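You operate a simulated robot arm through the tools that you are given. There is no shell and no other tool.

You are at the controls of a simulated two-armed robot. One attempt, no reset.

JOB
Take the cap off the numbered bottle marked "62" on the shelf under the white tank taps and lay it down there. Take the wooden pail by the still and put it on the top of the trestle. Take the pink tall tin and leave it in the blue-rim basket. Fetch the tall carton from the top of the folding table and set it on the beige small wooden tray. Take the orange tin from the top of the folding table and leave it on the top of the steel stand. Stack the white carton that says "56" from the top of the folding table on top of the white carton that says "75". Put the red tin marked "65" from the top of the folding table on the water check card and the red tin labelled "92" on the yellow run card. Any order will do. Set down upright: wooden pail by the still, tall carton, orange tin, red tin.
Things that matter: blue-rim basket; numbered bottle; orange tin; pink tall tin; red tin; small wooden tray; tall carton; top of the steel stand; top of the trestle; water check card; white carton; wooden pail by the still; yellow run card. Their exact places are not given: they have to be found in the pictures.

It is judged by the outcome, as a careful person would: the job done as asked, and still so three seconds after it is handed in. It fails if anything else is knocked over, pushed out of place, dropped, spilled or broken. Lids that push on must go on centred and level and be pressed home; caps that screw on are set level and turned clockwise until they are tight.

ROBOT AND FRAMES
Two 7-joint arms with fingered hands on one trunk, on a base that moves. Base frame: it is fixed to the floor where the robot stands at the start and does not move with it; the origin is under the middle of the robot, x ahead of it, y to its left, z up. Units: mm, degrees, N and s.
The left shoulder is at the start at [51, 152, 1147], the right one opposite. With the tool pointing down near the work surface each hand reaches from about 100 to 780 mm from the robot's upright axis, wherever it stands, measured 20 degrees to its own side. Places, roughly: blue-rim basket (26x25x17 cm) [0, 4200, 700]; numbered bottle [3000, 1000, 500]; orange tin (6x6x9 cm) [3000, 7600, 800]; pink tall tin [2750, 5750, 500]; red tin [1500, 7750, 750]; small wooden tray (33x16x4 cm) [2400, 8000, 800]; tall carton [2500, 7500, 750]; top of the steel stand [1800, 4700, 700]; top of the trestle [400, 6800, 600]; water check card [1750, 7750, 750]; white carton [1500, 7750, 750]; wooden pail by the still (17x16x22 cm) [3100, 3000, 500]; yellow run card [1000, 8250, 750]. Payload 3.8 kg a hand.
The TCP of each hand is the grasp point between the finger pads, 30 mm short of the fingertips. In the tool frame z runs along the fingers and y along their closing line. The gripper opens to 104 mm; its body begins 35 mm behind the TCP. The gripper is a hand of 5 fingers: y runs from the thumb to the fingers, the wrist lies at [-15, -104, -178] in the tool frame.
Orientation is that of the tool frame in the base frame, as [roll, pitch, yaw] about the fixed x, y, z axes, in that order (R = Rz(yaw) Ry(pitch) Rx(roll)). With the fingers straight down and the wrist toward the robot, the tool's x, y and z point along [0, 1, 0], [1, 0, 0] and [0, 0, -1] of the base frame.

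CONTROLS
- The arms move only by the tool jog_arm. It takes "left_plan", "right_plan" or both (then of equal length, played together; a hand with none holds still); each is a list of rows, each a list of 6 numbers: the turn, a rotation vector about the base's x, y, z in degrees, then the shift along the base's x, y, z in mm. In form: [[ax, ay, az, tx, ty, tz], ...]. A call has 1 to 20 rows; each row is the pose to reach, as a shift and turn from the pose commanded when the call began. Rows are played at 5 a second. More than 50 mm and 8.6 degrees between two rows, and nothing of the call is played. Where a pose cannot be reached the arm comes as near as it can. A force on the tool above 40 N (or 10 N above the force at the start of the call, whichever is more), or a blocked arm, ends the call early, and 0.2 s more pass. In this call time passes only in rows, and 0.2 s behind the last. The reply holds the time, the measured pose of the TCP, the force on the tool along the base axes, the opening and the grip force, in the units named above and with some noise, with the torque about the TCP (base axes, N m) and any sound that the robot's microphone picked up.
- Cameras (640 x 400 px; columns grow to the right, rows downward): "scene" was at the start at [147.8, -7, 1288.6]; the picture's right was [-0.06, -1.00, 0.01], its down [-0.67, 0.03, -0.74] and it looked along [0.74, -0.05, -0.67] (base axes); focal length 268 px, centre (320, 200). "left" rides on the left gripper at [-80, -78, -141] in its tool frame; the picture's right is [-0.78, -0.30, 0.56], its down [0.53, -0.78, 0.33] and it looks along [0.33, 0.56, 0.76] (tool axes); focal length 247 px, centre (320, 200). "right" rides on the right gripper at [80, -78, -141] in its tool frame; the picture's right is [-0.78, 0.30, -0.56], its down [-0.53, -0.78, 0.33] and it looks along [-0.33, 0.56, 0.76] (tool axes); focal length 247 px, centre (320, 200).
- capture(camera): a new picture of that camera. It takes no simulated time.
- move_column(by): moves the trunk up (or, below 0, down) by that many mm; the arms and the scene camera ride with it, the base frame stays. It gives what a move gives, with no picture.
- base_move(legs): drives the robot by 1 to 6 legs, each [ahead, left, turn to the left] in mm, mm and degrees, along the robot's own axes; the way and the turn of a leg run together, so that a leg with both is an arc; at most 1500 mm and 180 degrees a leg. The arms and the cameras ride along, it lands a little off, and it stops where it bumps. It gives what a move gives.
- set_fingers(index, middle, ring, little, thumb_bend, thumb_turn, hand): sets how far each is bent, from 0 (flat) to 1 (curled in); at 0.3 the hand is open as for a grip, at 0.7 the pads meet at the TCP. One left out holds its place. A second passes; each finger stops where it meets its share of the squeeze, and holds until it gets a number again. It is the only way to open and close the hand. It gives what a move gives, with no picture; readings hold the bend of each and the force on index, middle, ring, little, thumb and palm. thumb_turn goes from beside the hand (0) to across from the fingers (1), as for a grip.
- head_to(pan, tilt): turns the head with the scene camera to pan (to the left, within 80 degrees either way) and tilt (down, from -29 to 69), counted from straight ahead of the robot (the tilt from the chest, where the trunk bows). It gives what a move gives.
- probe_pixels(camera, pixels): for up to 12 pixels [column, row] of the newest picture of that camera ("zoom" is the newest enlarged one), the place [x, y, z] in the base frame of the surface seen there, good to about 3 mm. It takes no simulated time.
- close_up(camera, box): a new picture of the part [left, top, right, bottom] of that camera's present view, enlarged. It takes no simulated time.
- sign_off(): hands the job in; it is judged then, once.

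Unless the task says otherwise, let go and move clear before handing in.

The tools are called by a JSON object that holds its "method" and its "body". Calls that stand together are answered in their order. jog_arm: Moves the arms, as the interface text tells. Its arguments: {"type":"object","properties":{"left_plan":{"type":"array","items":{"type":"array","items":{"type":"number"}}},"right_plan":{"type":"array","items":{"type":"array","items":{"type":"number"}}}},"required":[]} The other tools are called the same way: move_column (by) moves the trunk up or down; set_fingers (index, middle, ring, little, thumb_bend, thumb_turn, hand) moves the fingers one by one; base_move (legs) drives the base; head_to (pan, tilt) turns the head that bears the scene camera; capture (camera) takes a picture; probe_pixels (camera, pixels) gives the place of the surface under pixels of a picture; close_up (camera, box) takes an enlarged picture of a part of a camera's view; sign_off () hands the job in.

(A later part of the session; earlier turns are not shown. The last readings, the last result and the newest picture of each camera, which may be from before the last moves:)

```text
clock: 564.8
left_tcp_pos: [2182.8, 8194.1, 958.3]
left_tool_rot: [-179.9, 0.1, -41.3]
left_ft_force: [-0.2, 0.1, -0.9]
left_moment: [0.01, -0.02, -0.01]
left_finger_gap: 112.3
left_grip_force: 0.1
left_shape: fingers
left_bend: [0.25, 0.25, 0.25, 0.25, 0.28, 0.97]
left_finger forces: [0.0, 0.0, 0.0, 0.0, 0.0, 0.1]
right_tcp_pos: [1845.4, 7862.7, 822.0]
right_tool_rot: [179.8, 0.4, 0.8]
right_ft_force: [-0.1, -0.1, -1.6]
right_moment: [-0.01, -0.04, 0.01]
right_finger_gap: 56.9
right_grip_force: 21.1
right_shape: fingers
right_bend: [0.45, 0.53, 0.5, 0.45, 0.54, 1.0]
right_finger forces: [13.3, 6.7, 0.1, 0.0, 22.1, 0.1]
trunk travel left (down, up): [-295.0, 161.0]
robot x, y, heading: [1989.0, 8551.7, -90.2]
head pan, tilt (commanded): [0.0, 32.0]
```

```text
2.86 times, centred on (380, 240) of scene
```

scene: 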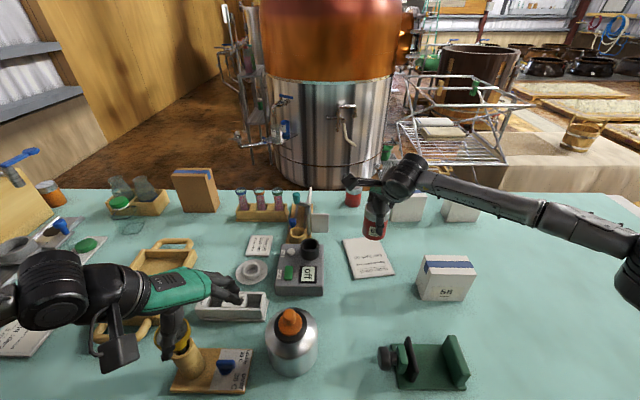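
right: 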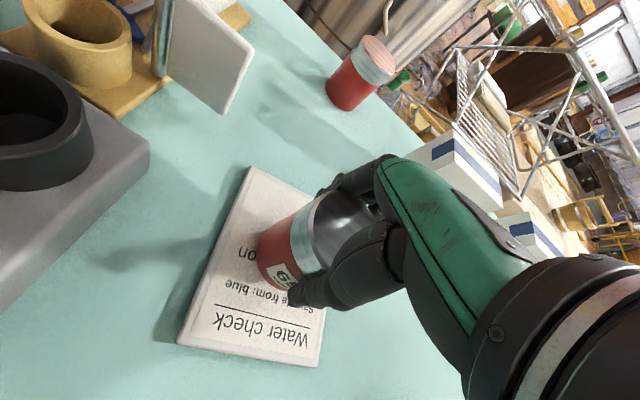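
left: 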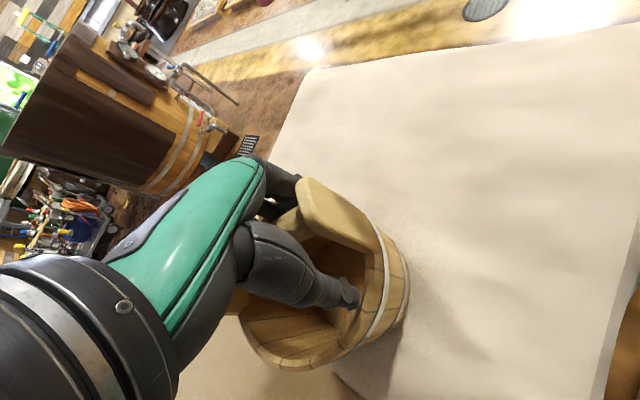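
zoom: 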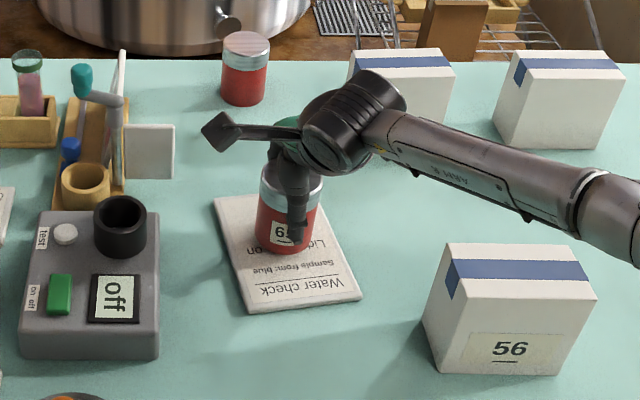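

It's over the card. Final lowering and release.

{"method": "jog_arm", "body": {"right_plan": [[0, 0, 0, -2, 2, -5], [0, 0, 0, -3, 3, -9], [0, 0, 0, -3, 3, -12], [0, 0, 0, -3, 3, -14]]}}

{"method": "set_fingers", "body": {"hand": "right", "index": 0.4, "middle": 0.4, "ring": 0.4, "little": 0.4, "thumb_bend": 0.4}}

{"method": "set_fingers", "body": {"hand": "right", "index": 0.3, "middle": 0.3, "ring": 0.3, "little": 0.3, "thumb_bend": 0.3}}

{"method": "jog_arm", "body": {"right_plan": [[0, 0, 0, 0, 0, 20], [0, 0, 0, 0, 0, 60], [0, 0, 0, 0, 0, 100], [0, 0, 0, 0, 0, 130], [0, 0, 0, 0, 45, 130], [0, 0, 0, 0, 90, 130], [0, 0, 0, 0, 135, 130]]}}

{"method": "capture", "body": {"camera": "scene"}}

{"method": "close_up", "body": {"camera": "scene", "box": [300, 170, 500, 310]}}

```text
clock: 565.8
left_tcp_pos: [2183.7, 8195.8, 958.5]
left_tool_rot: [179.9, 0.1, -41.3]
left_ft_force: [0.4, -0.8, 0.0]
left_moment: [0.03, -0.04, -0.03]
left_finger_gap: 112.3
left_grip_force: 0.0
left_shape: fingers
left_bend: [0.25, 0.25, 0.25, 0.25, 0.28, 0.97]
left_finger forces: [0.1, 0.0, 0.1, 0.0, 0.0, 0.1]
right_tcp_pos: [1840.9, 7867.1, 809.8]
right_tool_rot: [179.5, 0.4, 0.7]
right_ft_force: [1.4, 2.3, 11.8]
right_moment: [-0.14, 0.13, 0.01]
right_finger_gap: 57.1
right_grip_force: 22.9
right_shape: fingers
right_bend: [0.45, 0.53, 0.5, 0.45, 0.54, 1.0]
right_finger forces: [13.9, 7.2, 0.0, 0.0, 24.1, 0.0]
trunk travel left (down, up): [-295.0, 161.0]
robot x, y, heading: [1989.8, 8550.8, -90.0]
head pan, tilt (commanded): [0.0, 32.0]
```

```text
clock: 566.8
left_tcp_pos: [2183.3, 8194.9, 957.7]
left_tool_rot: [179.9, 0.0, -41.3]
left_ft_force: [-0.6, 0.4, -0.2]
left_moment: [-0.03, 0.02, 0.01]
left_finger_gap: 112.3
left_grip_force: 0.1
left_shape: fingers
left_bend: [0.25, 0.25, 0.25, 0.25, 0.28, 0.97]
left_finger forces: [0.1, 0.0, 0.0, 0.0, 0.0, 0.0]
right_tcp_pos: [1840.0, 7867.8, 808.0]
right_tool_rot: [179.6, 0.4, 0.7]
right_ft_force: [0.6, 0.4, 3.7]
right_moment: [0.02, 0.02, -0.02]
right_finger_gap: 79.0
right_grip_force: 2.2
right_shape: fingers
right_bend: [0.4, 0.4, 0.4, 0.4, 0.4, 1.0]
right_finger forces: [1.8, 0.0, 0.1, 0.0, 2.6, 0.0]
trunk travel left (down, up): [-295.0, 161.0]
robot x, y, heading: [1986.5, 8555.3, -90.1]
head pan, tilt (commanded): [0.0, 32.0]
```

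```text
clock: 567.8
left_tcp_pos: [2183.7, 8194.6, 956.7]
left_tool_rot: [-179.9, 0.0, -41.3]
left_ft_force: [0.6, -1.0, 0.0]
left_moment: [-0.01, 0.01, 0.01]
left_finger_gap: 112.1
left_grip_force: 0.0
left_shape: fingers
left_bend: [0.25, 0.25, 0.25, 0.25, 0.28, 0.97]
left_finger forces: [0.0, 0.1, 0.0, 0.1, 0.0, 0.1]
right_tcp_pos: [1839.9, 7866.4, 807.8]
right_tool_rot: [179.8, 0.3, 0.7]
right_ft_force: [0.3, 0.2, 0.5]
right_moment: [-0.03, 0.0, 0.01]
right_finger_gap: 102.4
right_grip_force: 0.0
right_shape: fingers
right_bend: [0.3, 0.3, 0.3, 0.3, 0.3, 1.0]
right_finger forces: [0.0, 0.1, 0.1, 0.0, 0.1, 0.1]
trunk travel left (down, up): [-295.0, 161.0]
robot x, y, heading: [1990.7, 8552.2, -90.3]
head pan, tilt (commanded): [0.0, 32.0]
```

```text
clock: 569.4
left_tcp_pos: [2182.6, 8195.2, 958.4]
left_tool_rot: [-180.0, 0.0, -41.2]
left_ft_force: [-1.1, 0.4, 0.2]
left_moment: [0.01, 0.0, -0.01]
left_finger_gap: 112.1
left_grip_force: 0.1
left_shape: fingers
left_bend: [0.25, 0.25, 0.25, 0.25, 0.28, 0.97]
left_finger forces: [0.0, 0.0, 0.1, 0.0, 0.0, 0.0]
right_tcp_pos: [1841.5, 8003.1, 939.3]
right_tool_rot: [179.7, 0.3, 0.7]
right_ft_force: [-0.5, -0.6, 0.6]
right_moment: [0.03, 0.02, -0.01]
right_finger_gap: 102.7
right_grip_force: 0.0
right_shape: fingers
right_bend: [0.3, 0.3, 0.3, 0.3, 0.3, 1.0]
right_finger forces: [0.0, 0.1, 0.0, 0.0, 0.1, 0.0]
trunk travel left (down, up): [-295.0, 161.0]
robot x, y, heading: [1990.3, 8554.9, -89.5]
head pan, tilt (commanded): [0.0, 32.0]
```

```text
taken
```

scene: 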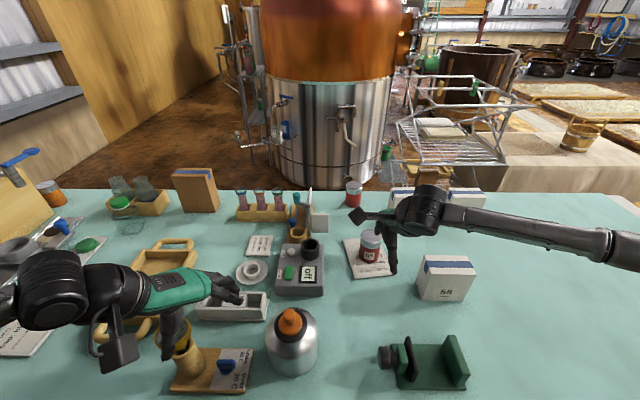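

```text
2.86 times, centred on (400, 240) of scene
```

zoom: 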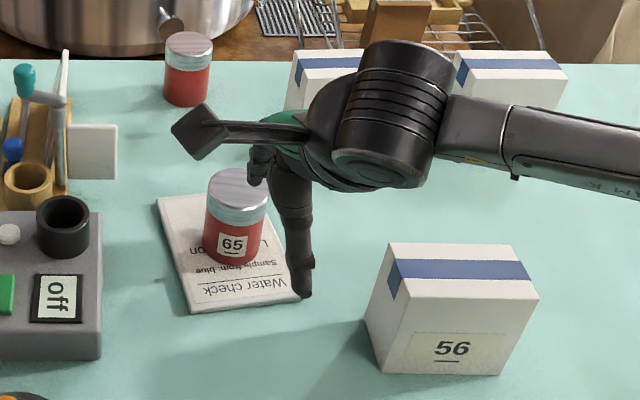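

Red tin 65 stands on the Water check card. Now the carton "56": I'll zoom to measure it.

{"method": "close_up", "body": {"camera": "scene", "box": [400, 240, 500, 310]}}

{"method": "probe_pixels", "body": {"camera": "zoom", "pixels": [[160, 105], [420, 110], [470, 190], [200, 190], [300, 130], [330, 190], [330, 215], [330, 330], [130, 250], [150, 120], [250, 110], [250, 185]]}}

```text
5.71 times, centred on (450, 275) of scene
```

zoom: 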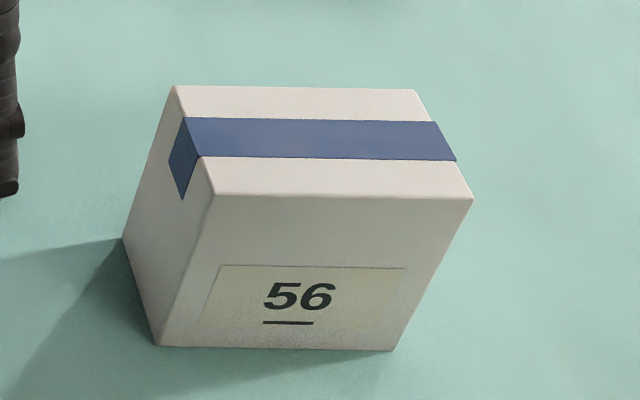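

```text
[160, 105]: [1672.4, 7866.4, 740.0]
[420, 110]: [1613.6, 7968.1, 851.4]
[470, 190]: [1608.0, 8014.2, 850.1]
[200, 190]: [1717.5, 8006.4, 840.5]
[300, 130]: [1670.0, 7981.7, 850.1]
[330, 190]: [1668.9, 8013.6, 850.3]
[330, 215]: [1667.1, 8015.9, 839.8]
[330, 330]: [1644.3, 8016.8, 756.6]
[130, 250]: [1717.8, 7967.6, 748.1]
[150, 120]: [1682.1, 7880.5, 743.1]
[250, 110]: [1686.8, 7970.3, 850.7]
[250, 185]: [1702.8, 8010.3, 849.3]
```

Carton 56 spans x 1608–1718, y 7957–8016, top z 851. I'll grip it across its 58 mm depth with the right hand.

{"method": "jog_arm", "body": {"right_plan": [[0, 0, 0, -44, -4, 0], [0, 0, 0, -88, -8, 0], [0, 0, 0, -132, -12, 0], [0, 0, 0, -178, -16, 0], [0, 0, 0, -178, -16, -40], [0, 0, 0, -178, -16, -80], [0, 0, 0, -178, -16, -113]]}}

{"method": "capture", "body": {"camera": "right"}}

{"method": "close_up", "body": {"camera": "scene", "box": [380, 210, 540, 320]}}

```text
clock: 571.0
left_tcp_pos: [2182.7, 8195.4, 957.4]
left_tool_rot: [-179.9, 0.0, -41.4]
left_ft_force: [-0.1, 0.4, 0.2]
left_moment: [0.02, -0.01, -0.02]
left_finger_gap: 112.0
left_grip_force: 0.1
left_shape: fingers
left_bend: [0.25, 0.25, 0.25, 0.25, 0.28, 0.97]
left_finger forces: [0.1, 0.0, 0.1, 0.0, 0.1, 0.0]
right_tcp_pos: [1662.3, 7984.2, 823.2]
right_tool_rot: [179.8, 0.5, 0.7]
right_ft_force: [1.0, -0.3, -0.1]
right_moment: [-0.01, 0.04, 0.02]
right_finger_gap: 102.8
right_grip_force: 0.8
right_shape: fingers
right_bend: [0.3, 0.3, 0.3, 0.3, 0.3, 1.0]
right_finger forces: [0.0, 0.0, 0.1, 0.0, 0.8, 0.1]
trunk travel left (down, up): [-295.0, 161.0]
robot x, y, heading: [1986.0, 8556.8, -90.1]
head pan, tilt (commanded): [0.0, 32.0]
```

```text
taken
```

right: 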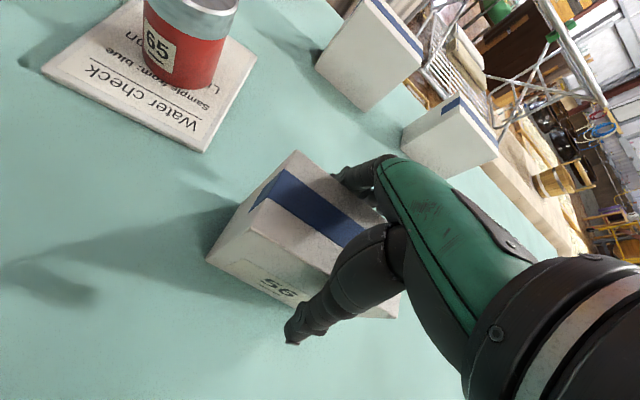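

```text
3.64 times, centred on (460, 265) of scene
```

zoom: 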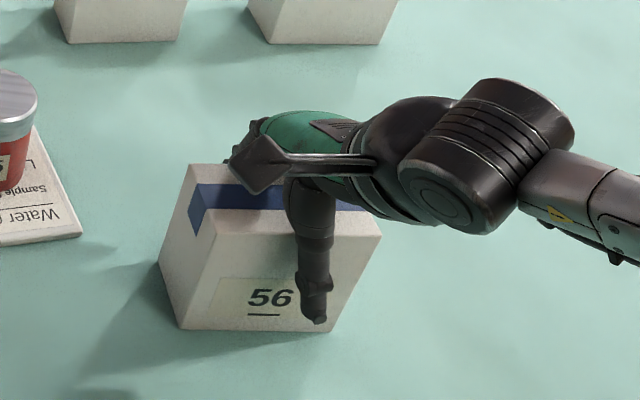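

Straddling the carton. I'll close on it.

{"method": "set_fingers", "body": {"hand": "right", "index": 0.54, "middle": 0.54, "ring": 0.54, "little": 0.52, "thumb_bend": 0.54}}

{"method": "set_fingers", "body": {"hand": "right", "index": 0.64, "middle": 0.66, "ring": 0.64, "little": 0.6, "thumb_bend": 0.66}}

{"method": "close_up", "body": {"camera": "scene", "box": [380, 210, 540, 320]}}

```text
clock: 572.0
left_tcp_pos: [2182.7, 8195.0, 958.0]
left_tool_rot: [-180.0, 0.0, -41.2]
left_ft_force: [-0.1, 0.7, 0.7]
left_moment: [0.02, 0.0, -0.02]
left_finger_gap: 112.0
left_grip_force: 0.2
left_shape: fingers
left_bend: [0.25, 0.25, 0.25, 0.25, 0.28, 0.97]
left_finger forces: [0.1, 0.1, 0.1, 0.0, 0.0, 0.0]
right_tcp_pos: [1663.0, 7985.4, 824.1]
right_tool_rot: [179.6, 0.4, 0.7]
right_ft_force: [-0.1, -0.3, 1.2]
right_moment: [-0.16, 0.07, 0.01]
right_finger_gap: 64.6
right_grip_force: 23.9
right_shape: fingers
right_bend: [0.45, 0.51, 0.51, 0.51, 0.49, 1.0]
right_finger forces: [16.0, 2.9, 2.2, 3.5, 23.8, 0.0]
trunk travel left (down, up): [-295.0, 161.0]
robot x, y, heading: [1985.2, 8550.5, -90.3]
head pan, tilt (commanded): [0.0, 32.0]
```

```text
clock: 573.0
left_tcp_pos: [2184.4, 8194.4, 957.4]
left_tool_rot: [180.0, 0.0, -41.3]
left_ft_force: [0.6, -0.4, 0.6]
left_moment: [-0.03, -0.02, -0.01]
left_finger_gap: 112.3
left_grip_force: 0.1
left_shape: fingers
left_bend: [0.25, 0.25, 0.25, 0.25, 0.28, 0.97]
left_finger forces: [0.0, 0.1, 0.0, 0.1, 0.0, 0.1]
right_tcp_pos: [1661.9, 7984.1, 824.4]
right_tool_rot: [179.7, 0.3, 0.8]
right_ft_force: [-0.1, -2.7, 3.7]
right_moment: [-0.4, 0.09, 0.07]
right_finger_gap: 60.2
right_grip_force: 36.4
right_shape: fingers
right_bend: [0.47, 0.54, 0.55, 0.57, 0.54, 0.99]
right_finger forces: [16.0, 7.5, 7.7, 5.6, 35.9, 0.0]
trunk travel left (down, up): [-295.0, 161.0]
robot x, y, heading: [1987.7, 8555.8, -90.0]
head pan, tilt (commanded): [0.0, 32.0]
```

```text
3.64 times, centred on (460, 265) of scene
```

zoom: 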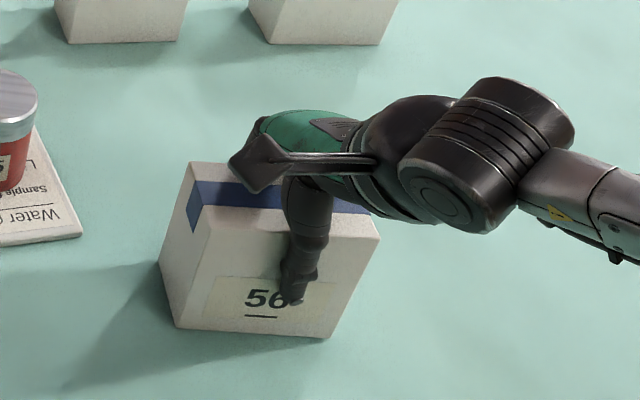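

Holding carton 56 (36 N). I'll lift it, back away from the table and take it around the east end to the south side.

{"method": "jog_arm", "body": {"right_plan": [[0, 0, 0, 0, 0, 20], [0, 0, 0, 0, 0, 60], [0, 0, 0, 0, 0, 100], [0, 0, 0, 10, 15, 140], [0, 0, 0, 40, 45, 145], [0, 0, 0, 75, 75, 145], [0, 0, 0, 110, 105, 145]]}}

{"method": "base_move", "body": {"legs": [[-240, 0, 0], [0, 0, 90], [1500, 0, 0], [330, 0, 0]]}}

{"method": "capture", "body": {"camera": "right"}}

{"method": "head_to", "body": {"pan": -30, "tilt": 25}}

{"method": "capture", "body": {"camera": "scene"}}

```text
clock: 574.6
left_tcp_pos: [2185.0, 8194.2, 956.5]
left_tool_rot: [-179.9, 0.0, -41.4]
left_ft_force: [-0.4, 0.4, -0.6]
left_moment: [-0.05, 0.02, 0.0]
left_finger_gap: 111.9
left_grip_force: 0.0
left_shape: fingers
left_bend: [0.25, 0.25, 0.25, 0.25, 0.28, 0.97]
left_finger forces: [0.1, 0.1, 0.1, 0.0, 0.1, 0.0]
right_tcp_pos: [1772.7, 8090.1, 968.6]
right_tool_rot: [179.8, 0.3, 0.8]
right_ft_force: [0.8, 0.2, -2.1]
right_moment: [-0.01, 0.0, -0.02]
right_finger_gap: 60.4
right_grip_force: 33.9
right_shape: fingers
right_bend: [0.48, 0.55, 0.55, 0.57, 0.54, 0.99]
right_finger forces: [14.5, 6.7, 7.0, 4.7, 35.3, 0.1]
trunk travel left (down, up): [-295.0, 161.0]
robot x, y, heading: [1988.6, 8555.0, -90.2]
head pan, tilt (commanded): [0.0, 32.0]
```

```text
clock: 589.0
left_tcp_pos: [4143.3, 9051.1, 957.9]
left_tool_rot: [-179.9, 0.0, 50.8]
left_ft_force: [0.1, 0.8, 0.1]
left_moment: [-0.02, 0.0, -0.02]
left_finger_gap: 112.2
left_grip_force: 0.1
left_shape: fingers
left_bend: [0.25, 0.25, 0.25, 0.25, 0.28, 0.97]
left_finger forces: [0.0, 0.0, 0.0, 0.1, 0.0, 0.0]
right_tcp_pos: [4265.1, 8643.5, 968.1]
right_tool_rot: [179.7, 0.4, 93.0]
right_ft_force: [0.2, -0.8, -2.9]
right_moment: [-0.04, -0.03, 0.02]
right_finger_gap: 59.7
right_grip_force: 32.1
right_shape: fingers
right_bend: [0.48, 0.55, 0.56, 0.57, 0.54, 0.99]
right_finger forces: [13.4, 6.5, 6.7, 4.1, 32.9, 0.0]
trunk travel left (down, up): [-295.0, 161.0]
robot x, y, heading: [3793.5, 8841.4, 2.2]
head pan, tilt (commanded): [0.0, 32.0]
```

```text
taken
```

right: 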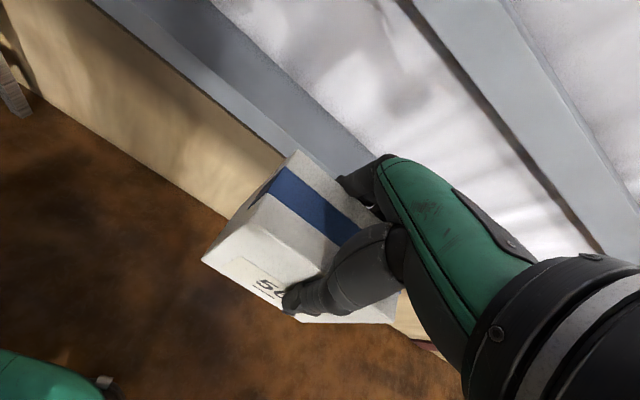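

```text
clock: 589.9
left_tcp_pos: [4144.6, 9051.4, 957.5]
left_tool_rot: [-180.0, -0.1, 50.9]
left_ft_force: [0.3, -1.1, -0.5]
left_moment: [0.01, -0.01, 0.0]
left_finger_gap: 112.0
left_grip_force: 0.1
left_shape: fingers
left_bend: [0.25, 0.25, 0.25, 0.25, 0.28, 0.97]
left_finger forces: [0.0, 0.0, 0.0, 0.0, 0.1, 0.0]
right_tcp_pos: [4263.9, 8643.0, 968.2]
right_tool_rot: [179.8, 0.3, 92.9]
right_ft_force: [0.7, 0.6, -2.2]
right_moment: [-0.01, -0.03, 0.02]
right_finger_gap: 59.8
right_grip_force: 31.7
right_shape: fingers
right_bend: [0.48, 0.55, 0.56, 0.57, 0.54, 0.99]
right_finger forces: [13.5, 6.5, 6.7, 4.3, 32.9, 0.0]
trunk travel left (down, up): [-295.0, 161.0]
robot x, y, heading: [3796.5, 8844.0, 2.4]
head pan, tilt (commanded): [-30.0, 25.0]
```

```text
taken
```

scene: 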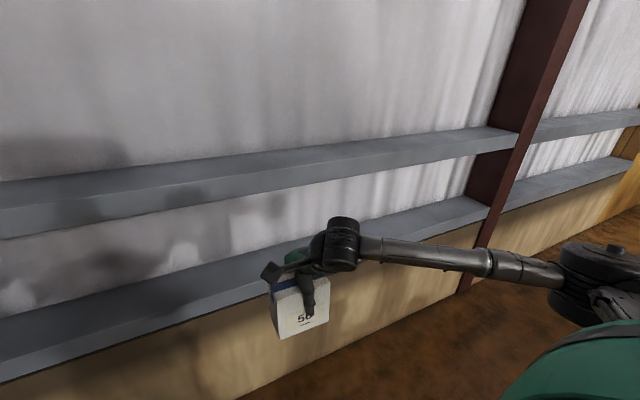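

Clear on the east side. I'll strafe south past the table's end and then turn to face the table from the south.

{"method": "base_move", "body": {"legs": [[0, 0, -2.4], [0, -1200, 0], [0, -720, 0], [0, 0, 90]]}}

{"method": "head_to", "body": {"pan": 35, "tilt": 22}}

{"method": "capture", "body": {"camera": "scene"}}

```text
clock: 603.6
left_tcp_pos: [3610.7, 7319.1, 957.3]
left_tool_rot: [-179.9, 0.0, 140.2]
left_ft_force: [0.9, -0.4, 0.5]
left_moment: [-0.01, 0.01, -0.04]
left_finger_gap: 112.0
left_grip_force: 0.0
left_shape: fingers
left_bend: [0.25, 0.25, 0.25, 0.25, 0.28, 0.97]
left_finger forces: [0.1, 0.0, 0.0, 0.0, 0.0, 0.0]
right_tcp_pos: [4021.8, 7434.2, 966.9]
right_tool_rot: [179.9, 0.5, -177.8]
right_ft_force: [-0.1, 0.2, -2.4]
right_moment: [0.01, 0.01, -0.01]
right_finger_gap: 59.3
right_grip_force: 29.7
right_shape: fingers
right_bend: [0.48, 0.55, 0.56, 0.57, 0.54, 0.99]
right_finger forces: [12.5, 6.2, 6.6, 3.9, 30.4, 0.1]
trunk travel left (down, up): [-295.0, 161.0]
robot x, y, heading: [3818.0, 6966.6, 91.8]
head pan, tilt (commanded): [-30.0, 25.0]
```

```text
clock: 604.9
left_tcp_pos: [3610.7, 7319.1, 956.9]
left_tool_rot: [-179.9, 0.0, 140.1]
left_ft_force: [-0.3, -0.3, -0.2]
left_moment: [-0.02, -0.01, 0.01]
left_finger_gap: 111.9
left_grip_force: 0.1
left_shape: fingers
left_bend: [0.25, 0.25, 0.25, 0.25, 0.28, 0.97]
left_finger forces: [0.1, 0.0, 0.0, 0.0, 0.1, 0.0]
right_tcp_pos: [4020.7, 7435.3, 967.6]
right_tool_rot: [179.9, 0.4, -177.8]
right_ft_force: [-0.4, 0.4, -2.9]
right_moment: [-0.02, -0.02, 0.03]
right_finger_gap: 59.3
right_grip_force: 30.0
right_shape: fingers
right_bend: [0.48, 0.55, 0.56, 0.57, 0.54, 0.99]
right_finger forces: [12.6, 6.2, 6.5, 4.0, 30.6, 0.0]
trunk travel left (down, up): [-295.0, 161.0]
robot x, y, heading: [3816.5, 6963.7, 91.3]
head pan, tilt (commanded): [35.0, 22.0]
```

```text
taken
```

scene: 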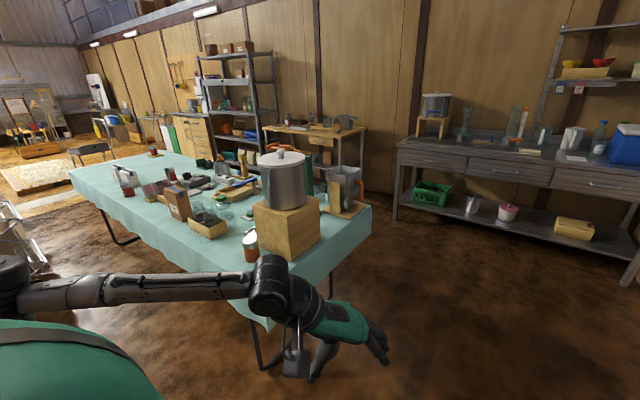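

I'm on the south side. I'll strafe west along the table front toward the cartons.

{"method": "base_move", "body": {"legs": [[0, 0, -1.3], [0, 1100, 0], [0, 850, 0]]}}

{"method": "head_to", "body": {"pan": 20, "tilt": 30}}

{"method": "capture", "body": {"camera": "scene"}}

```text
clock: 615.0
left_tcp_pos: [1679.1, 7306.0, 957.7]
left_tool_rot: [-179.9, 0.0, 138.7]
left_ft_force: [0.6, 0.0, -0.8]
left_moment: [0.02, 0.01, 0.02]
left_finger_gap: 112.1
left_grip_force: 0.0
left_shape: fingers
left_bend: [0.25, 0.25, 0.25, 0.25, 0.28, 0.97]
left_finger forces: [0.0, 0.1, 0.0, 0.1, 0.1, 0.0]
right_tcp_pos: [2092.0, 7412.3, 966.0]
right_tool_rot: [179.8, 0.4, -179.2]
right_ft_force: [-0.3, 0.9, -1.9]
right_moment: [0.0, 0.0, 0.05]
right_finger_gap: 59.4
right_grip_force: 30.5
right_shape: fingers
right_bend: [0.48, 0.55, 0.56, 0.57, 0.54, 0.99]
right_finger forces: [12.5, 6.3, 6.5, 3.8, 30.7, 0.0]
trunk travel left (down, up): [-295.0, 161.0]
robot x, y, heading: [1873.4, 6952.2, 90.3]
head pan, tilt (commanded): [35.0, 22.0]
```

```text
clock: 615.8
left_tcp_pos: [1679.1, 7307.4, 957.5]
left_tool_rot: [-180.0, 0.0, 138.7]
left_ft_force: [0.1, 0.3, 0.3]
left_moment: [0.01, 0.04, -0.02]
left_finger_gap: 111.8
left_grip_force: 0.1
left_shape: fingers
left_bend: [0.25, 0.25, 0.25, 0.25, 0.28, 0.97]
left_finger forces: [0.0, 0.1, 0.0, 0.0, 0.0, 0.0]
right_tcp_pos: [2092.2, 7413.5, 967.9]
right_tool_rot: [179.9, 0.4, -179.1]
right_ft_force: [-1.1, 0.0, -2.6]
right_moment: [0.0, -0.03, 0.0]
right_finger_gap: 59.3
right_grip_force: 30.2
right_shape: fingers
right_bend: [0.48, 0.55, 0.56, 0.57, 0.54, 0.99]
right_finger forces: [12.5, 6.2, 6.4, 3.9, 30.7, 0.0]
trunk travel left (down, up): [-295.0, 161.0]
robot x, y, heading: [1880.1, 6947.5, 90.1]
head pan, tilt (commanded): [20.0, 30.0]
```

```text
taken
```

scene: 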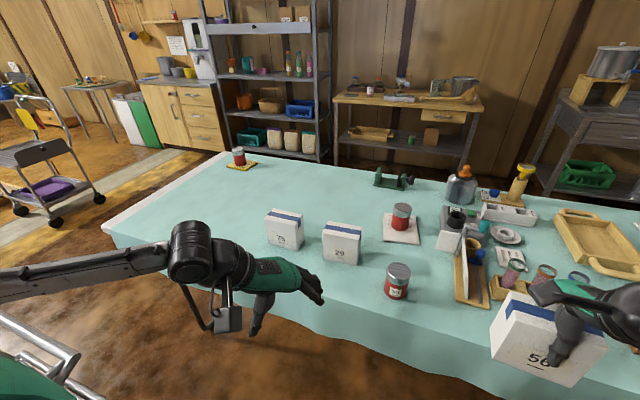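

Both front cartons are in view at (285,229) and (341,242). I'll zoom and measure them.

{"method": "close_up", "body": {"camera": "scene", "box": [240, 190, 440, 320]}}

{"method": "probe_pixels", "body": {"camera": "zoom", "pixels": [[95, 75], [190, 85], [185, 100], [85, 85], [140, 90], [135, 170], [90, 110], [180, 180], [265, 115], [380, 130], [260, 215], [320, 135]]}}

```text
3.08 times, centred on (340, 255) of scene
```

zoom: 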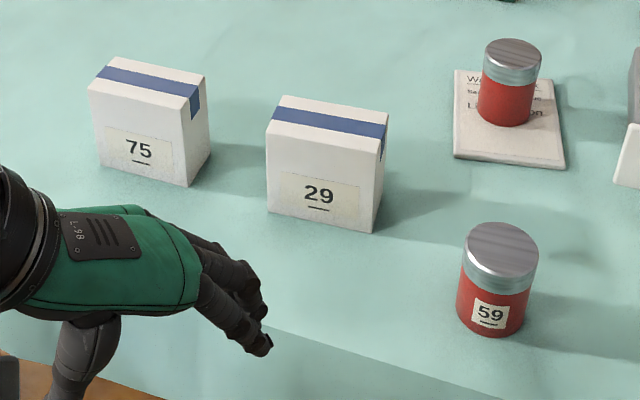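

```text
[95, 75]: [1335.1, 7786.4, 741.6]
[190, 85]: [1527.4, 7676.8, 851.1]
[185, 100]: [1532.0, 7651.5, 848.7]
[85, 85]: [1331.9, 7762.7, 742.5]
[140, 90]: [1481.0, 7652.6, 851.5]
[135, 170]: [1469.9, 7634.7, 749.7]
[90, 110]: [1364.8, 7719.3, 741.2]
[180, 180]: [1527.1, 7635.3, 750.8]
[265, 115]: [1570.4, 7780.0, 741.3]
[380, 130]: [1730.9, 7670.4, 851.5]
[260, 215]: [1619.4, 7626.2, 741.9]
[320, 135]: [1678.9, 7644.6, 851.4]
```

Carton 75 occupies about x 1425–1533, y 7635–7693, top z 851. I'll tuck the left hand lower and out to the side, then close in.

{"method": "probe_pixels", "body": {"camera": "zoom", "pixels": [[98, 92], [112, 66], [198, 78], [92, 100], [105, 160], [205, 140], [120, 60]]}}

{"method": "jog_arm", "body": {"left_plan": [[0, 0, 0, -20, -12, -25], [0, 0, 0, -40, -24, -50], [0, 0, 0, -60, -36, -75], [0, 0, 0, -80, -48, -100], [0, 0, 0, -100, -60, -120]]}}

{"method": "base_move", "body": {"legs": [[255, 145, 0]]}}

{"method": "capture", "body": {"camera": "scene"}}

```text
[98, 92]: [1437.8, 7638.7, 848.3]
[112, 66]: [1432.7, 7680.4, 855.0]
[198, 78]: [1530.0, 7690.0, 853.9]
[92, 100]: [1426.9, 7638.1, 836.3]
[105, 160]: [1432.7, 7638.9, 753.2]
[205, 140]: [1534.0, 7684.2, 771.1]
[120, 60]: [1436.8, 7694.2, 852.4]
```

```text
clock: 617.0
left_tcp_pos: [1582.3, 7248.1, 834.6]
left_tool_rot: [180.0, 0.0, 138.7]
left_ft_force: [-0.2, -0.1, 0.5]
left_moment: [0.01, 0.0, 0.01]
left_finger_gap: 112.0
left_grip_force: 0.1
left_shape: fingers
left_bend: [0.25, 0.25, 0.25, 0.25, 0.28, 0.97]
left_finger forces: [0.0, 0.0, 0.0, 0.0, 0.0, 0.0]
right_tcp_pos: [2092.5, 7412.8, 966.7]
right_tool_rot: [179.8, 0.4, -179.1]
right_ft_force: [1.0, 0.1, -2.4]
right_moment: [0.01, 0.0, 0.01]
right_finger_gap: 59.4
right_grip_force: 30.1
right_shape: fingers
right_bend: [0.48, 0.55, 0.56, 0.57, 0.54, 0.99]
right_finger forces: [12.6, 6.2, 6.5, 3.9, 30.6, 0.1]
trunk travel left (down, up): [-295.0, 161.0]
robot x, y, heading: [1876.5, 6950.6, 90.1]
head pan, tilt (commanded): [20.0, 30.0]
```

```text
clock: 618.9
left_tcp_pos: [1438.4, 7492.5, 836.2]
left_tool_rot: [-180.0, 0.0, 139.0]
left_ft_force: [-0.1, 0.2, 0.2]
left_moment: [-0.02, -0.03, 0.02]
left_finger_gap: 111.9
left_grip_force: 0.1
left_shape: fingers
left_bend: [0.25, 0.25, 0.25, 0.25, 0.28, 0.97]
left_finger forces: [0.0, 0.0, 0.0, 0.0, 0.1, 0.0]
right_tcp_pos: [1947.8, 7658.2, 967.9]
right_tool_rot: [179.8, 0.3, -179.0]
right_ft_force: [0.4, 0.4, -1.7]
right_moment: [-0.03, 0.0, 0.01]
right_finger_gap: 59.4
right_grip_force: 29.9
right_shape: fingers
right_bend: [0.48, 0.55, 0.56, 0.57, 0.54, 0.99]
right_finger forces: [12.6, 6.2, 6.5, 3.8, 30.7, 0.1]
trunk travel left (down, up): [-295.0, 161.0]
robot x, y, heading: [1732.7, 7194.5, 90.2]
head pan, tilt (commanded): [20.0, 30.0]
```

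```text
taken
```

scene: 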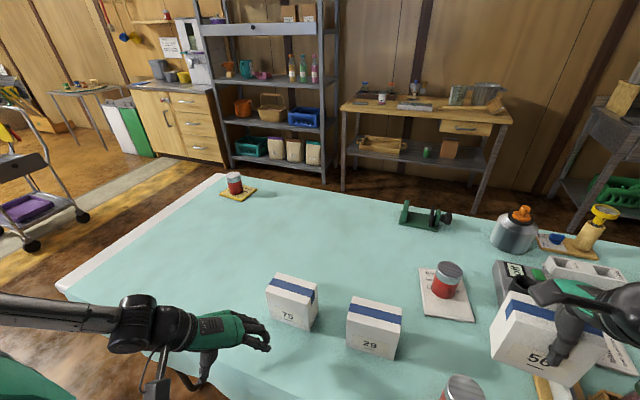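

Carton 75's top is centred at [1481,7665]. I'll bring carton 56 across, above carton 29, toward it.

{"method": "jog_arm", "body": {"right_plan": [[0, 0, 0, -42, 1, 8], [0, 0, 0, -84, 2, 8], [0, 0, 0, -126, 3, 8], [0, 0, 0, -168, 3, 8], [0, 0, 0, -210, 4, 8], [0, 0, 0, -252, 5, 8], [0, 0, 0, -294, 6, 8], [0, 0, 0, -336, 6, 8], [0, 0, 0, -378, 7, 8], [0, 0, 0, -420, 8, 8], [0, 0, 0, -460, 8, 8]]}}

{"method": "capture", "body": {"camera": "scene"}}

{"method": "close_up", "body": {"camera": "scene", "box": [200, 230, 420, 390]}}

{"method": "capture", "body": {"camera": "right"}}

```text
clock: 621.3
left_tcp_pos: [1437.8, 7493.4, 834.7]
left_tool_rot: [-180.0, 0.1, 138.9]
left_ft_force: [0.1, 0.5, 0.3]
left_moment: [-0.03, 0.01, -0.01]
left_finger_gap: 112.2
left_grip_force: 0.0
left_shape: fingers
left_bend: [0.25, 0.25, 0.25, 0.25, 0.28, 0.97]
left_finger forces: [0.1, 0.0, 0.0, 0.0, 0.0, 0.0]
right_tcp_pos: [1483.5, 7663.7, 976.5]
right_tool_rot: [179.7, 0.5, -179.1]
right_ft_force: [-0.5, 1.0, -2.1]
right_moment: [0.04, 0.01, -0.01]
right_finger_gap: 59.1
right_grip_force: 29.2
right_shape: fingers
right_bend: [0.48, 0.55, 0.56, 0.57, 0.54, 0.99]
right_finger forces: [12.2, 6.1, 6.4, 3.6, 29.6, 0.0]
trunk travel left (down, up): [-295.0, 161.0]
robot x, y, heading: [1729.8, 7193.2, 90.4]
head pan, tilt (commanded): [20.0, 30.0]
```

```text
taken
```

scene: 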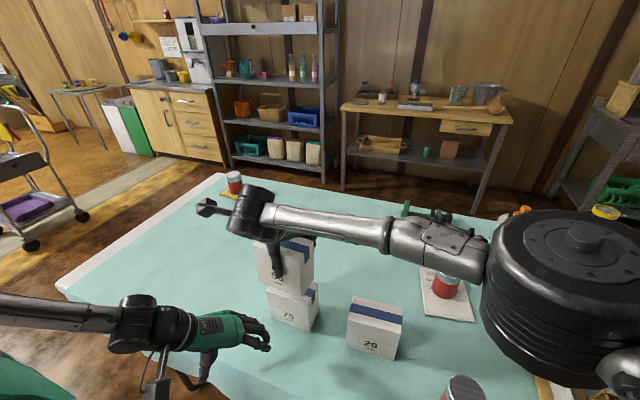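

```text
2.50 times, centred on (310, 310) of scene
```

zoom: 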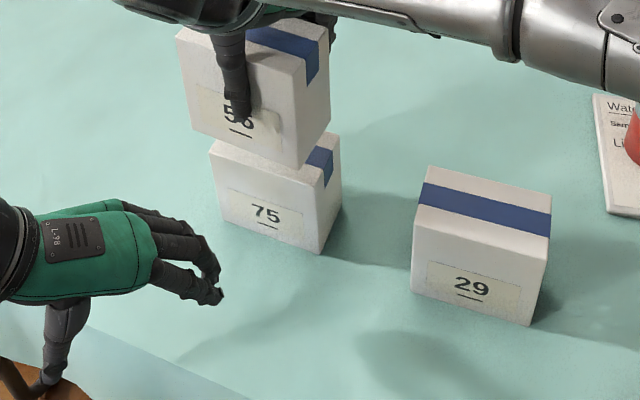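

```text
taken
```

right: 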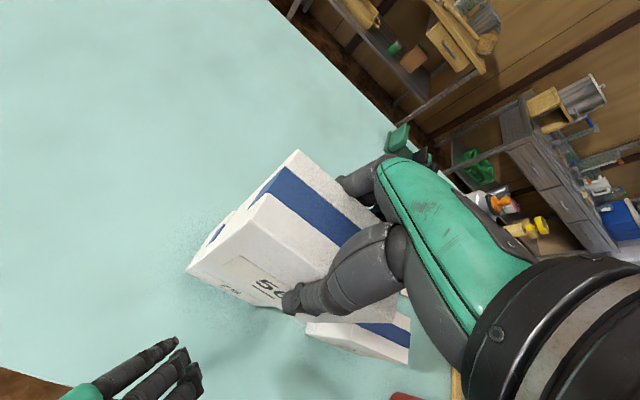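

Carton 56 hovers over 75. I'll probe both cartons' edges to compare alignment.

{"method": "probe_pixels", "body": {"camera": "zoom", "pixels": [[200, 122], [292, 155], [310, 100], [325, 60], [186, 50], [303, 155], [325, 118], [218, 165], [316, 240], [338, 190], [215, 150], [330, 150]]}}

```text
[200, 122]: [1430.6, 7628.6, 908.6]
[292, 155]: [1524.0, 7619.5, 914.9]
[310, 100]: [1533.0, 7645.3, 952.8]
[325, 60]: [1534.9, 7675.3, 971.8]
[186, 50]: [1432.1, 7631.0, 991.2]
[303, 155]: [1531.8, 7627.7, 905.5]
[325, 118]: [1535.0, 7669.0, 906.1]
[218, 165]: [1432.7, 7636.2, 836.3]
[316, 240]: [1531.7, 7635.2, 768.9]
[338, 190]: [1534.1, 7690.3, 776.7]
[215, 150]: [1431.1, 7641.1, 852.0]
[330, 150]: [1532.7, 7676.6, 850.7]
```

{"method": "probe_pixels", "body": {"camera": "zoom", "pixels": [[205, 110], [205, 60], [270, 140], [275, 80], [285, 145], [290, 100], [190, 100], [318, 90], [312, 140], [327, 95], [235, 205], [300, 225]]}}

```text
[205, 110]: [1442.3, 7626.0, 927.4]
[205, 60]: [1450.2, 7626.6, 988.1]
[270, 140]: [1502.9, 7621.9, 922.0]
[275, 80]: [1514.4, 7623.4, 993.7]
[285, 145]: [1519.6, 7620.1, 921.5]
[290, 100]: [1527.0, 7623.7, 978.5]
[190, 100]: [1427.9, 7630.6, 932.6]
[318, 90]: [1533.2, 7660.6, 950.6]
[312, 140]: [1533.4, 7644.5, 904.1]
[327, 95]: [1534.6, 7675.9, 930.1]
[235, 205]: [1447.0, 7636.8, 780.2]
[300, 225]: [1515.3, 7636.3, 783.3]
```

Carton 56 sits ~11 mm too far south and is turned ~5°. I'll correct both and lower it toward 75.

{"method": "jog_arm", "body": {"right_plan": [[0, 0, 2.5, -1, 6, 0], [0, 0, 5, -2, 11.5, 0], [0, 0, 5, -2, 11.5, -12], [0, 0, 5, -2, 11.5, -22]]}}

{"method": "close_up", "body": {"camera": "scene", "box": [200, 230, 420, 390]}}

{"method": "probe_pixels", "body": {"camera": "zoom", "pixels": [[205, 130], [205, 80], [275, 155], [280, 100], [290, 160], [192, 115], [318, 120], [327, 120], [235, 205], [300, 225], [220, 170], [200, 60]]}}

```text
clock: 622.3
left_tcp_pos: [1439.7, 7493.0, 835.4]
left_tool_rot: [-180.0, 0.2, 138.9]
left_ft_force: [-0.2, 0.4, 0.3]
left_moment: [0.0, -0.03, 0.01]
left_finger_gap: 112.3
left_grip_force: 0.0
left_shape: fingers
left_bend: [0.25, 0.25, 0.25, 0.25, 0.28, 0.97]
left_finger forces: [0.1, 0.0, 0.0, 0.0, 0.0, 0.1]
right_tcp_pos: [1485.6, 7677.5, 953.5]
right_tool_rot: [179.8, 0.4, -174.0]
right_ft_force: [-0.4, 0.2, -3.2]
right_moment: [0.01, -0.03, -0.01]
right_finger_gap: 59.3
right_grip_force: 28.7
right_shape: fingers
right_bend: [0.48, 0.55, 0.56, 0.57, 0.54, 0.99]
right_finger forces: [12.3, 6.2, 6.3, 3.8, 29.6, 0.1]
trunk travel left (down, up): [-295.0, 161.0]
robot x, y, heading: [1732.4, 7195.4, 90.5]
head pan, tilt (commanded): [20.0, 30.0]
```

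```text
2.50 times, centred on (310, 310) of scene
```

zoom: 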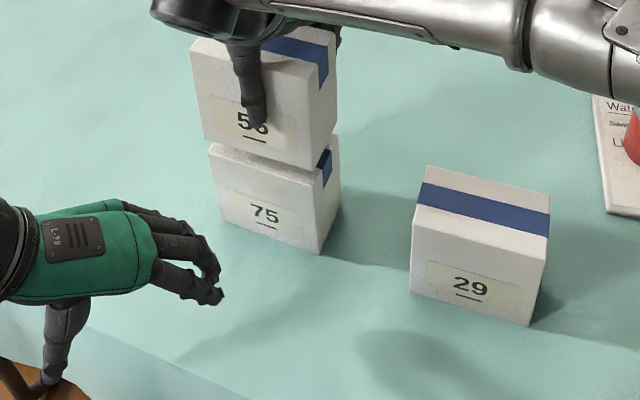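

```text
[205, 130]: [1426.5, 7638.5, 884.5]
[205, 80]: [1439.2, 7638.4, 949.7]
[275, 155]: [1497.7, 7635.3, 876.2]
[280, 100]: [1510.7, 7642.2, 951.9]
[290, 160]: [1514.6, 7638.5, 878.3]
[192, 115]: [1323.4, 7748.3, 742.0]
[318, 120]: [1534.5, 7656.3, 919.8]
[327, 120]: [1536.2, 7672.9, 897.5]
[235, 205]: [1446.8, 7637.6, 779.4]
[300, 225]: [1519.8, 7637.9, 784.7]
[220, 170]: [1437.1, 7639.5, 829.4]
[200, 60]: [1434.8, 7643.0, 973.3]
```

Alignment is now within ~2 mm. I'll lower the last 20 mm gently to contact.

{"method": "jog_arm", "body": {"right_plan": [[0, 0, 0, -1, 0, -8], [0, 0, 0, -1, 0, -14], [0, 0, 0, -1, 0, -17], [0, 0, 0, -1, 0, -19], [0, 0, 0, -1, 0, -21]]}}

{"method": "close_up", "body": {"camera": "scene", "box": [200, 230, 420, 390]}}

```text
clock: 623.5
left_tcp_pos: [1438.7, 7491.9, 835.9]
left_tool_rot: [179.9, -0.1, 138.8]
left_ft_force: [-1.1, 0.1, 0.1]
left_moment: [0.01, -0.01, -0.03]
left_finger_gap: 112.0
left_grip_force: 0.1
left_shape: fingers
left_bend: [0.25, 0.25, 0.25, 0.25, 0.28, 0.97]
left_finger forces: [0.0, 0.0, 0.0, 0.0, 0.0, 0.0]
right_tcp_pos: [1484.9, 7677.7, 934.9]
right_tool_rot: [179.3, 0.3, -174.1]
right_ft_force: [-0.1, -0.9, 18.3]
right_moment: [0.47, -0.14, 0.05]
right_finger_gap: 59.1
right_grip_force: 33.0
right_shape: fingers
right_bend: [0.48, 0.55, 0.56, 0.57, 0.55, 0.99]
right_finger forces: [12.8, 7.6, 7.4, 3.9, 34.0, 0.1]
trunk travel left (down, up): [-295.0, 161.0]
robot x, y, heading: [1730.5, 7192.3, 90.2]
head pan, tilt (commanded): [20.0, 30.0]
```

```text
2.50 times, centred on (310, 310) of scene
```

zoom: 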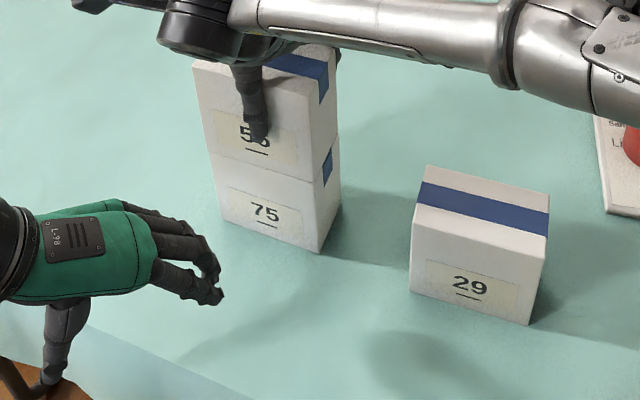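

Seated squarely on 75. I'll ease the pressure and open the fingers gradually.

{"method": "jog_arm", "body": {"right_plan": [[0, 0, 0, 0, 0, 1], [0, 0, 0, 0, 0, 1.5]]}}

{"method": "set_fingers", "body": {"hand": "right", "index": 0.46, "middle": 0.46, "ring": 0.46, "little": 0.46, "thumb_bend": 0.47}}

{"method": "set_fingers", "body": {"hand": "right", "index": 0.3, "middle": 0.3, "ring": 0.3, "little": 0.3, "thumb_bend": 0.3}}

{"method": "close_up", "body": {"camera": "scene", "box": [200, 230, 420, 390]}}

{"method": "capture", "body": {"camera": "right"}}

```text
clock: 624.1
left_tcp_pos: [1438.4, 7492.0, 836.0]
left_tool_rot: [180.0, -0.1, 138.9]
left_ft_force: [-0.3, -0.8, 0.0]
left_moment: [-0.01, -0.02, 0.01]
left_finger_gap: 112.0
left_grip_force: 0.1
left_shape: fingers
left_bend: [0.25, 0.25, 0.25, 0.25, 0.28, 0.97]
left_finger forces: [0.1, 0.1, 0.1, 0.0, 0.1, 0.0]
right_tcp_pos: [1485.2, 7677.1, 935.7]
right_tool_rot: [179.6, 0.3, -174.0]
right_ft_force: [-1.7, 0.0, 18.9]
right_moment: [0.5, -0.17, 0.06]
right_finger_gap: 59.3
right_grip_force: 32.7
right_shape: fingers
right_bend: [0.48, 0.55, 0.56, 0.57, 0.55, 0.99]
right_finger forces: [12.8, 7.5, 7.5, 4.0, 34.3, 0.0]
trunk travel left (down, up): [-295.0, 161.0]
robot x, y, heading: [1731.5, 7193.9, 90.4]
head pan, tilt (commanded): [20.0, 30.0]
```

```text
clock: 625.1
left_tcp_pos: [1438.0, 7490.8, 836.1]
left_tool_rot: [180.0, -0.1, 138.8]
left_ft_force: [-0.8, -1.4, -0.6]
left_moment: [0.01, -0.02, 0.0]
left_finger_gap: 111.9
left_grip_force: 0.1
left_shape: fingers
left_bend: [0.25, 0.25, 0.25, 0.25, 0.28, 0.97]
left_finger forces: [0.0, 0.1, 0.0, 0.1, 0.0, 0.1]
right_tcp_pos: [1485.0, 7677.0, 933.6]
right_tool_rot: [179.7, 0.4, -174.1]
right_ft_force: [-2.1, -4.7, 16.5]
right_moment: [-0.16, 0.01, -0.3]
right_finger_gap: 70.5
right_grip_force: 11.8
right_shape: fingers
right_bend: [0.43, 0.46, 0.46, 0.46, 0.47, 1.0]
right_finger forces: [8.0, 0.0, 0.0, 0.0, 16.0, 0.1]
trunk travel left (down, up): [-295.0, 161.0]
robot x, y, heading: [1733.9, 7193.1, 90.3]
head pan, tilt (commanded): [20.0, 30.0]
```

```text
clock: 626.1
left_tcp_pos: [1438.9, 7492.8, 835.5]
left_tool_rot: [-180.0, 0.0, 138.9]
left_ft_force: [0.5, 0.2, 0.4]
left_moment: [-0.01, -0.02, 0.01]
left_finger_gap: 112.5
left_grip_force: 0.0
left_shape: fingers
left_bend: [0.25, 0.25, 0.25, 0.25, 0.28, 0.97]
left_finger forces: [0.0, 0.0, 0.0, 0.0, 0.0, 0.0]
right_tcp_pos: [1485.4, 7677.9, 933.2]
right_tool_rot: [179.7, 0.4, -174.1]
right_ft_force: [1.1, 0.2, -0.6]
right_moment: [0.03, 0.02, 0.01]
right_finger_gap: 103.1
right_grip_force: 0.2
right_shape: fingers
right_bend: [0.3, 0.3, 0.3, 0.3, 0.3, 1.0]
right_finger forces: [0.1, 0.1, 0.0, 0.0, 0.7, 0.1]
trunk travel left (down, up): [-295.0, 161.0]
robot x, y, heading: [1730.8, 7191.9, 90.2]
head pan, tilt (commanded): [20.0, 30.0]
```

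```text
2.50 times, centred on (310, 310) of scene
```

zoom: 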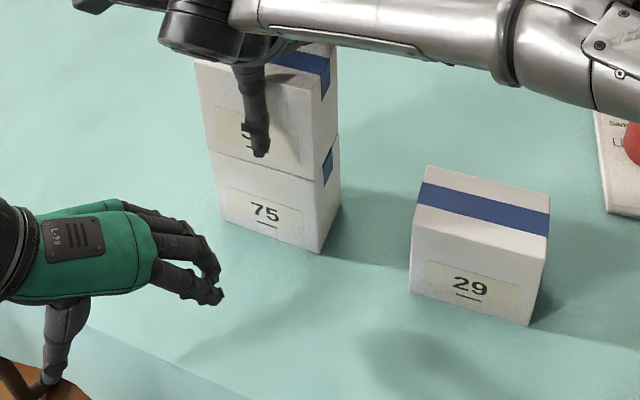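

```text
taken
```

right: 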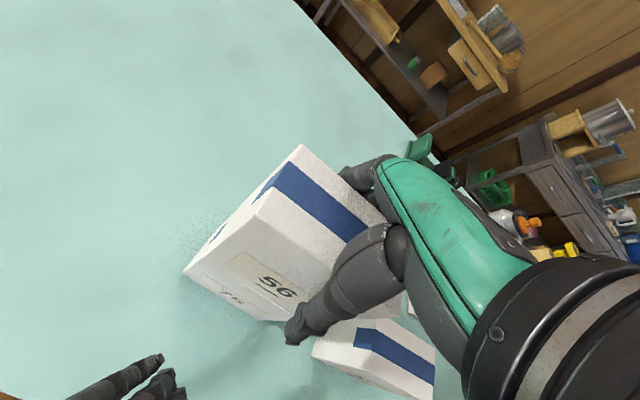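

Thumb still brushes the front face; I'll shift the hand 10 mm south to centre the gap, then raise it straight up.

{"method": "jog_arm", "body": {"right_plan": [[0, 0, 0, 0, -5, 0], [0, 0, 0, 0, -11, 0], [0, 0, 0, 0, -11, 10], [0, 0, 0, 0, -11, 30], [0, 0, 0, 0, -11, 60], [0, 0, 0, 0, -11, 95]]}}

{"method": "close_up", "body": {"camera": "scene", "box": [200, 230, 420, 390]}}

```text
clock: 627.5
left_tcp_pos: [1438.9, 7492.3, 835.9]
left_tool_rot: [-179.9, -0.1, 139.0]
left_ft_force: [0.7, -0.1, -0.1]
left_moment: [0.02, 0.02, -0.01]
left_finger_gap: 112.0
left_grip_force: 0.0
left_shape: fingers
left_bend: [0.25, 0.25, 0.25, 0.25, 0.28, 0.97]
left_finger forces: [0.1, 0.1, 0.0, 0.0, 0.0, 0.1]
right_tcp_pos: [1487.5, 7665.4, 1030.8]
right_tool_rot: [179.8, 0.4, -174.0]
right_ft_force: [0.1, -0.2, 0.0]
right_moment: [-0.02, -0.01, 0.03]
right_finger_gap: 103.1
right_grip_force: 0.1
right_shape: fingers
right_bend: [0.3, 0.3, 0.3, 0.3, 0.3, 1.0]
right_finger forces: [0.1, 0.0, 0.0, 0.0, 0.0, 0.0]
trunk travel left (down, up): [-295.0, 161.0]
robot x, y, heading: [1731.1, 7195.6, 90.4]
head pan, tilt (commanded): [20.0, 30.0]
```

```text
2.50 times, centred on (310, 310) of scene
```

zoom: 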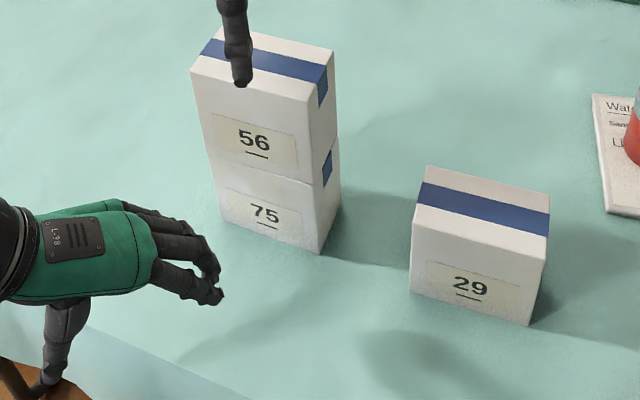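

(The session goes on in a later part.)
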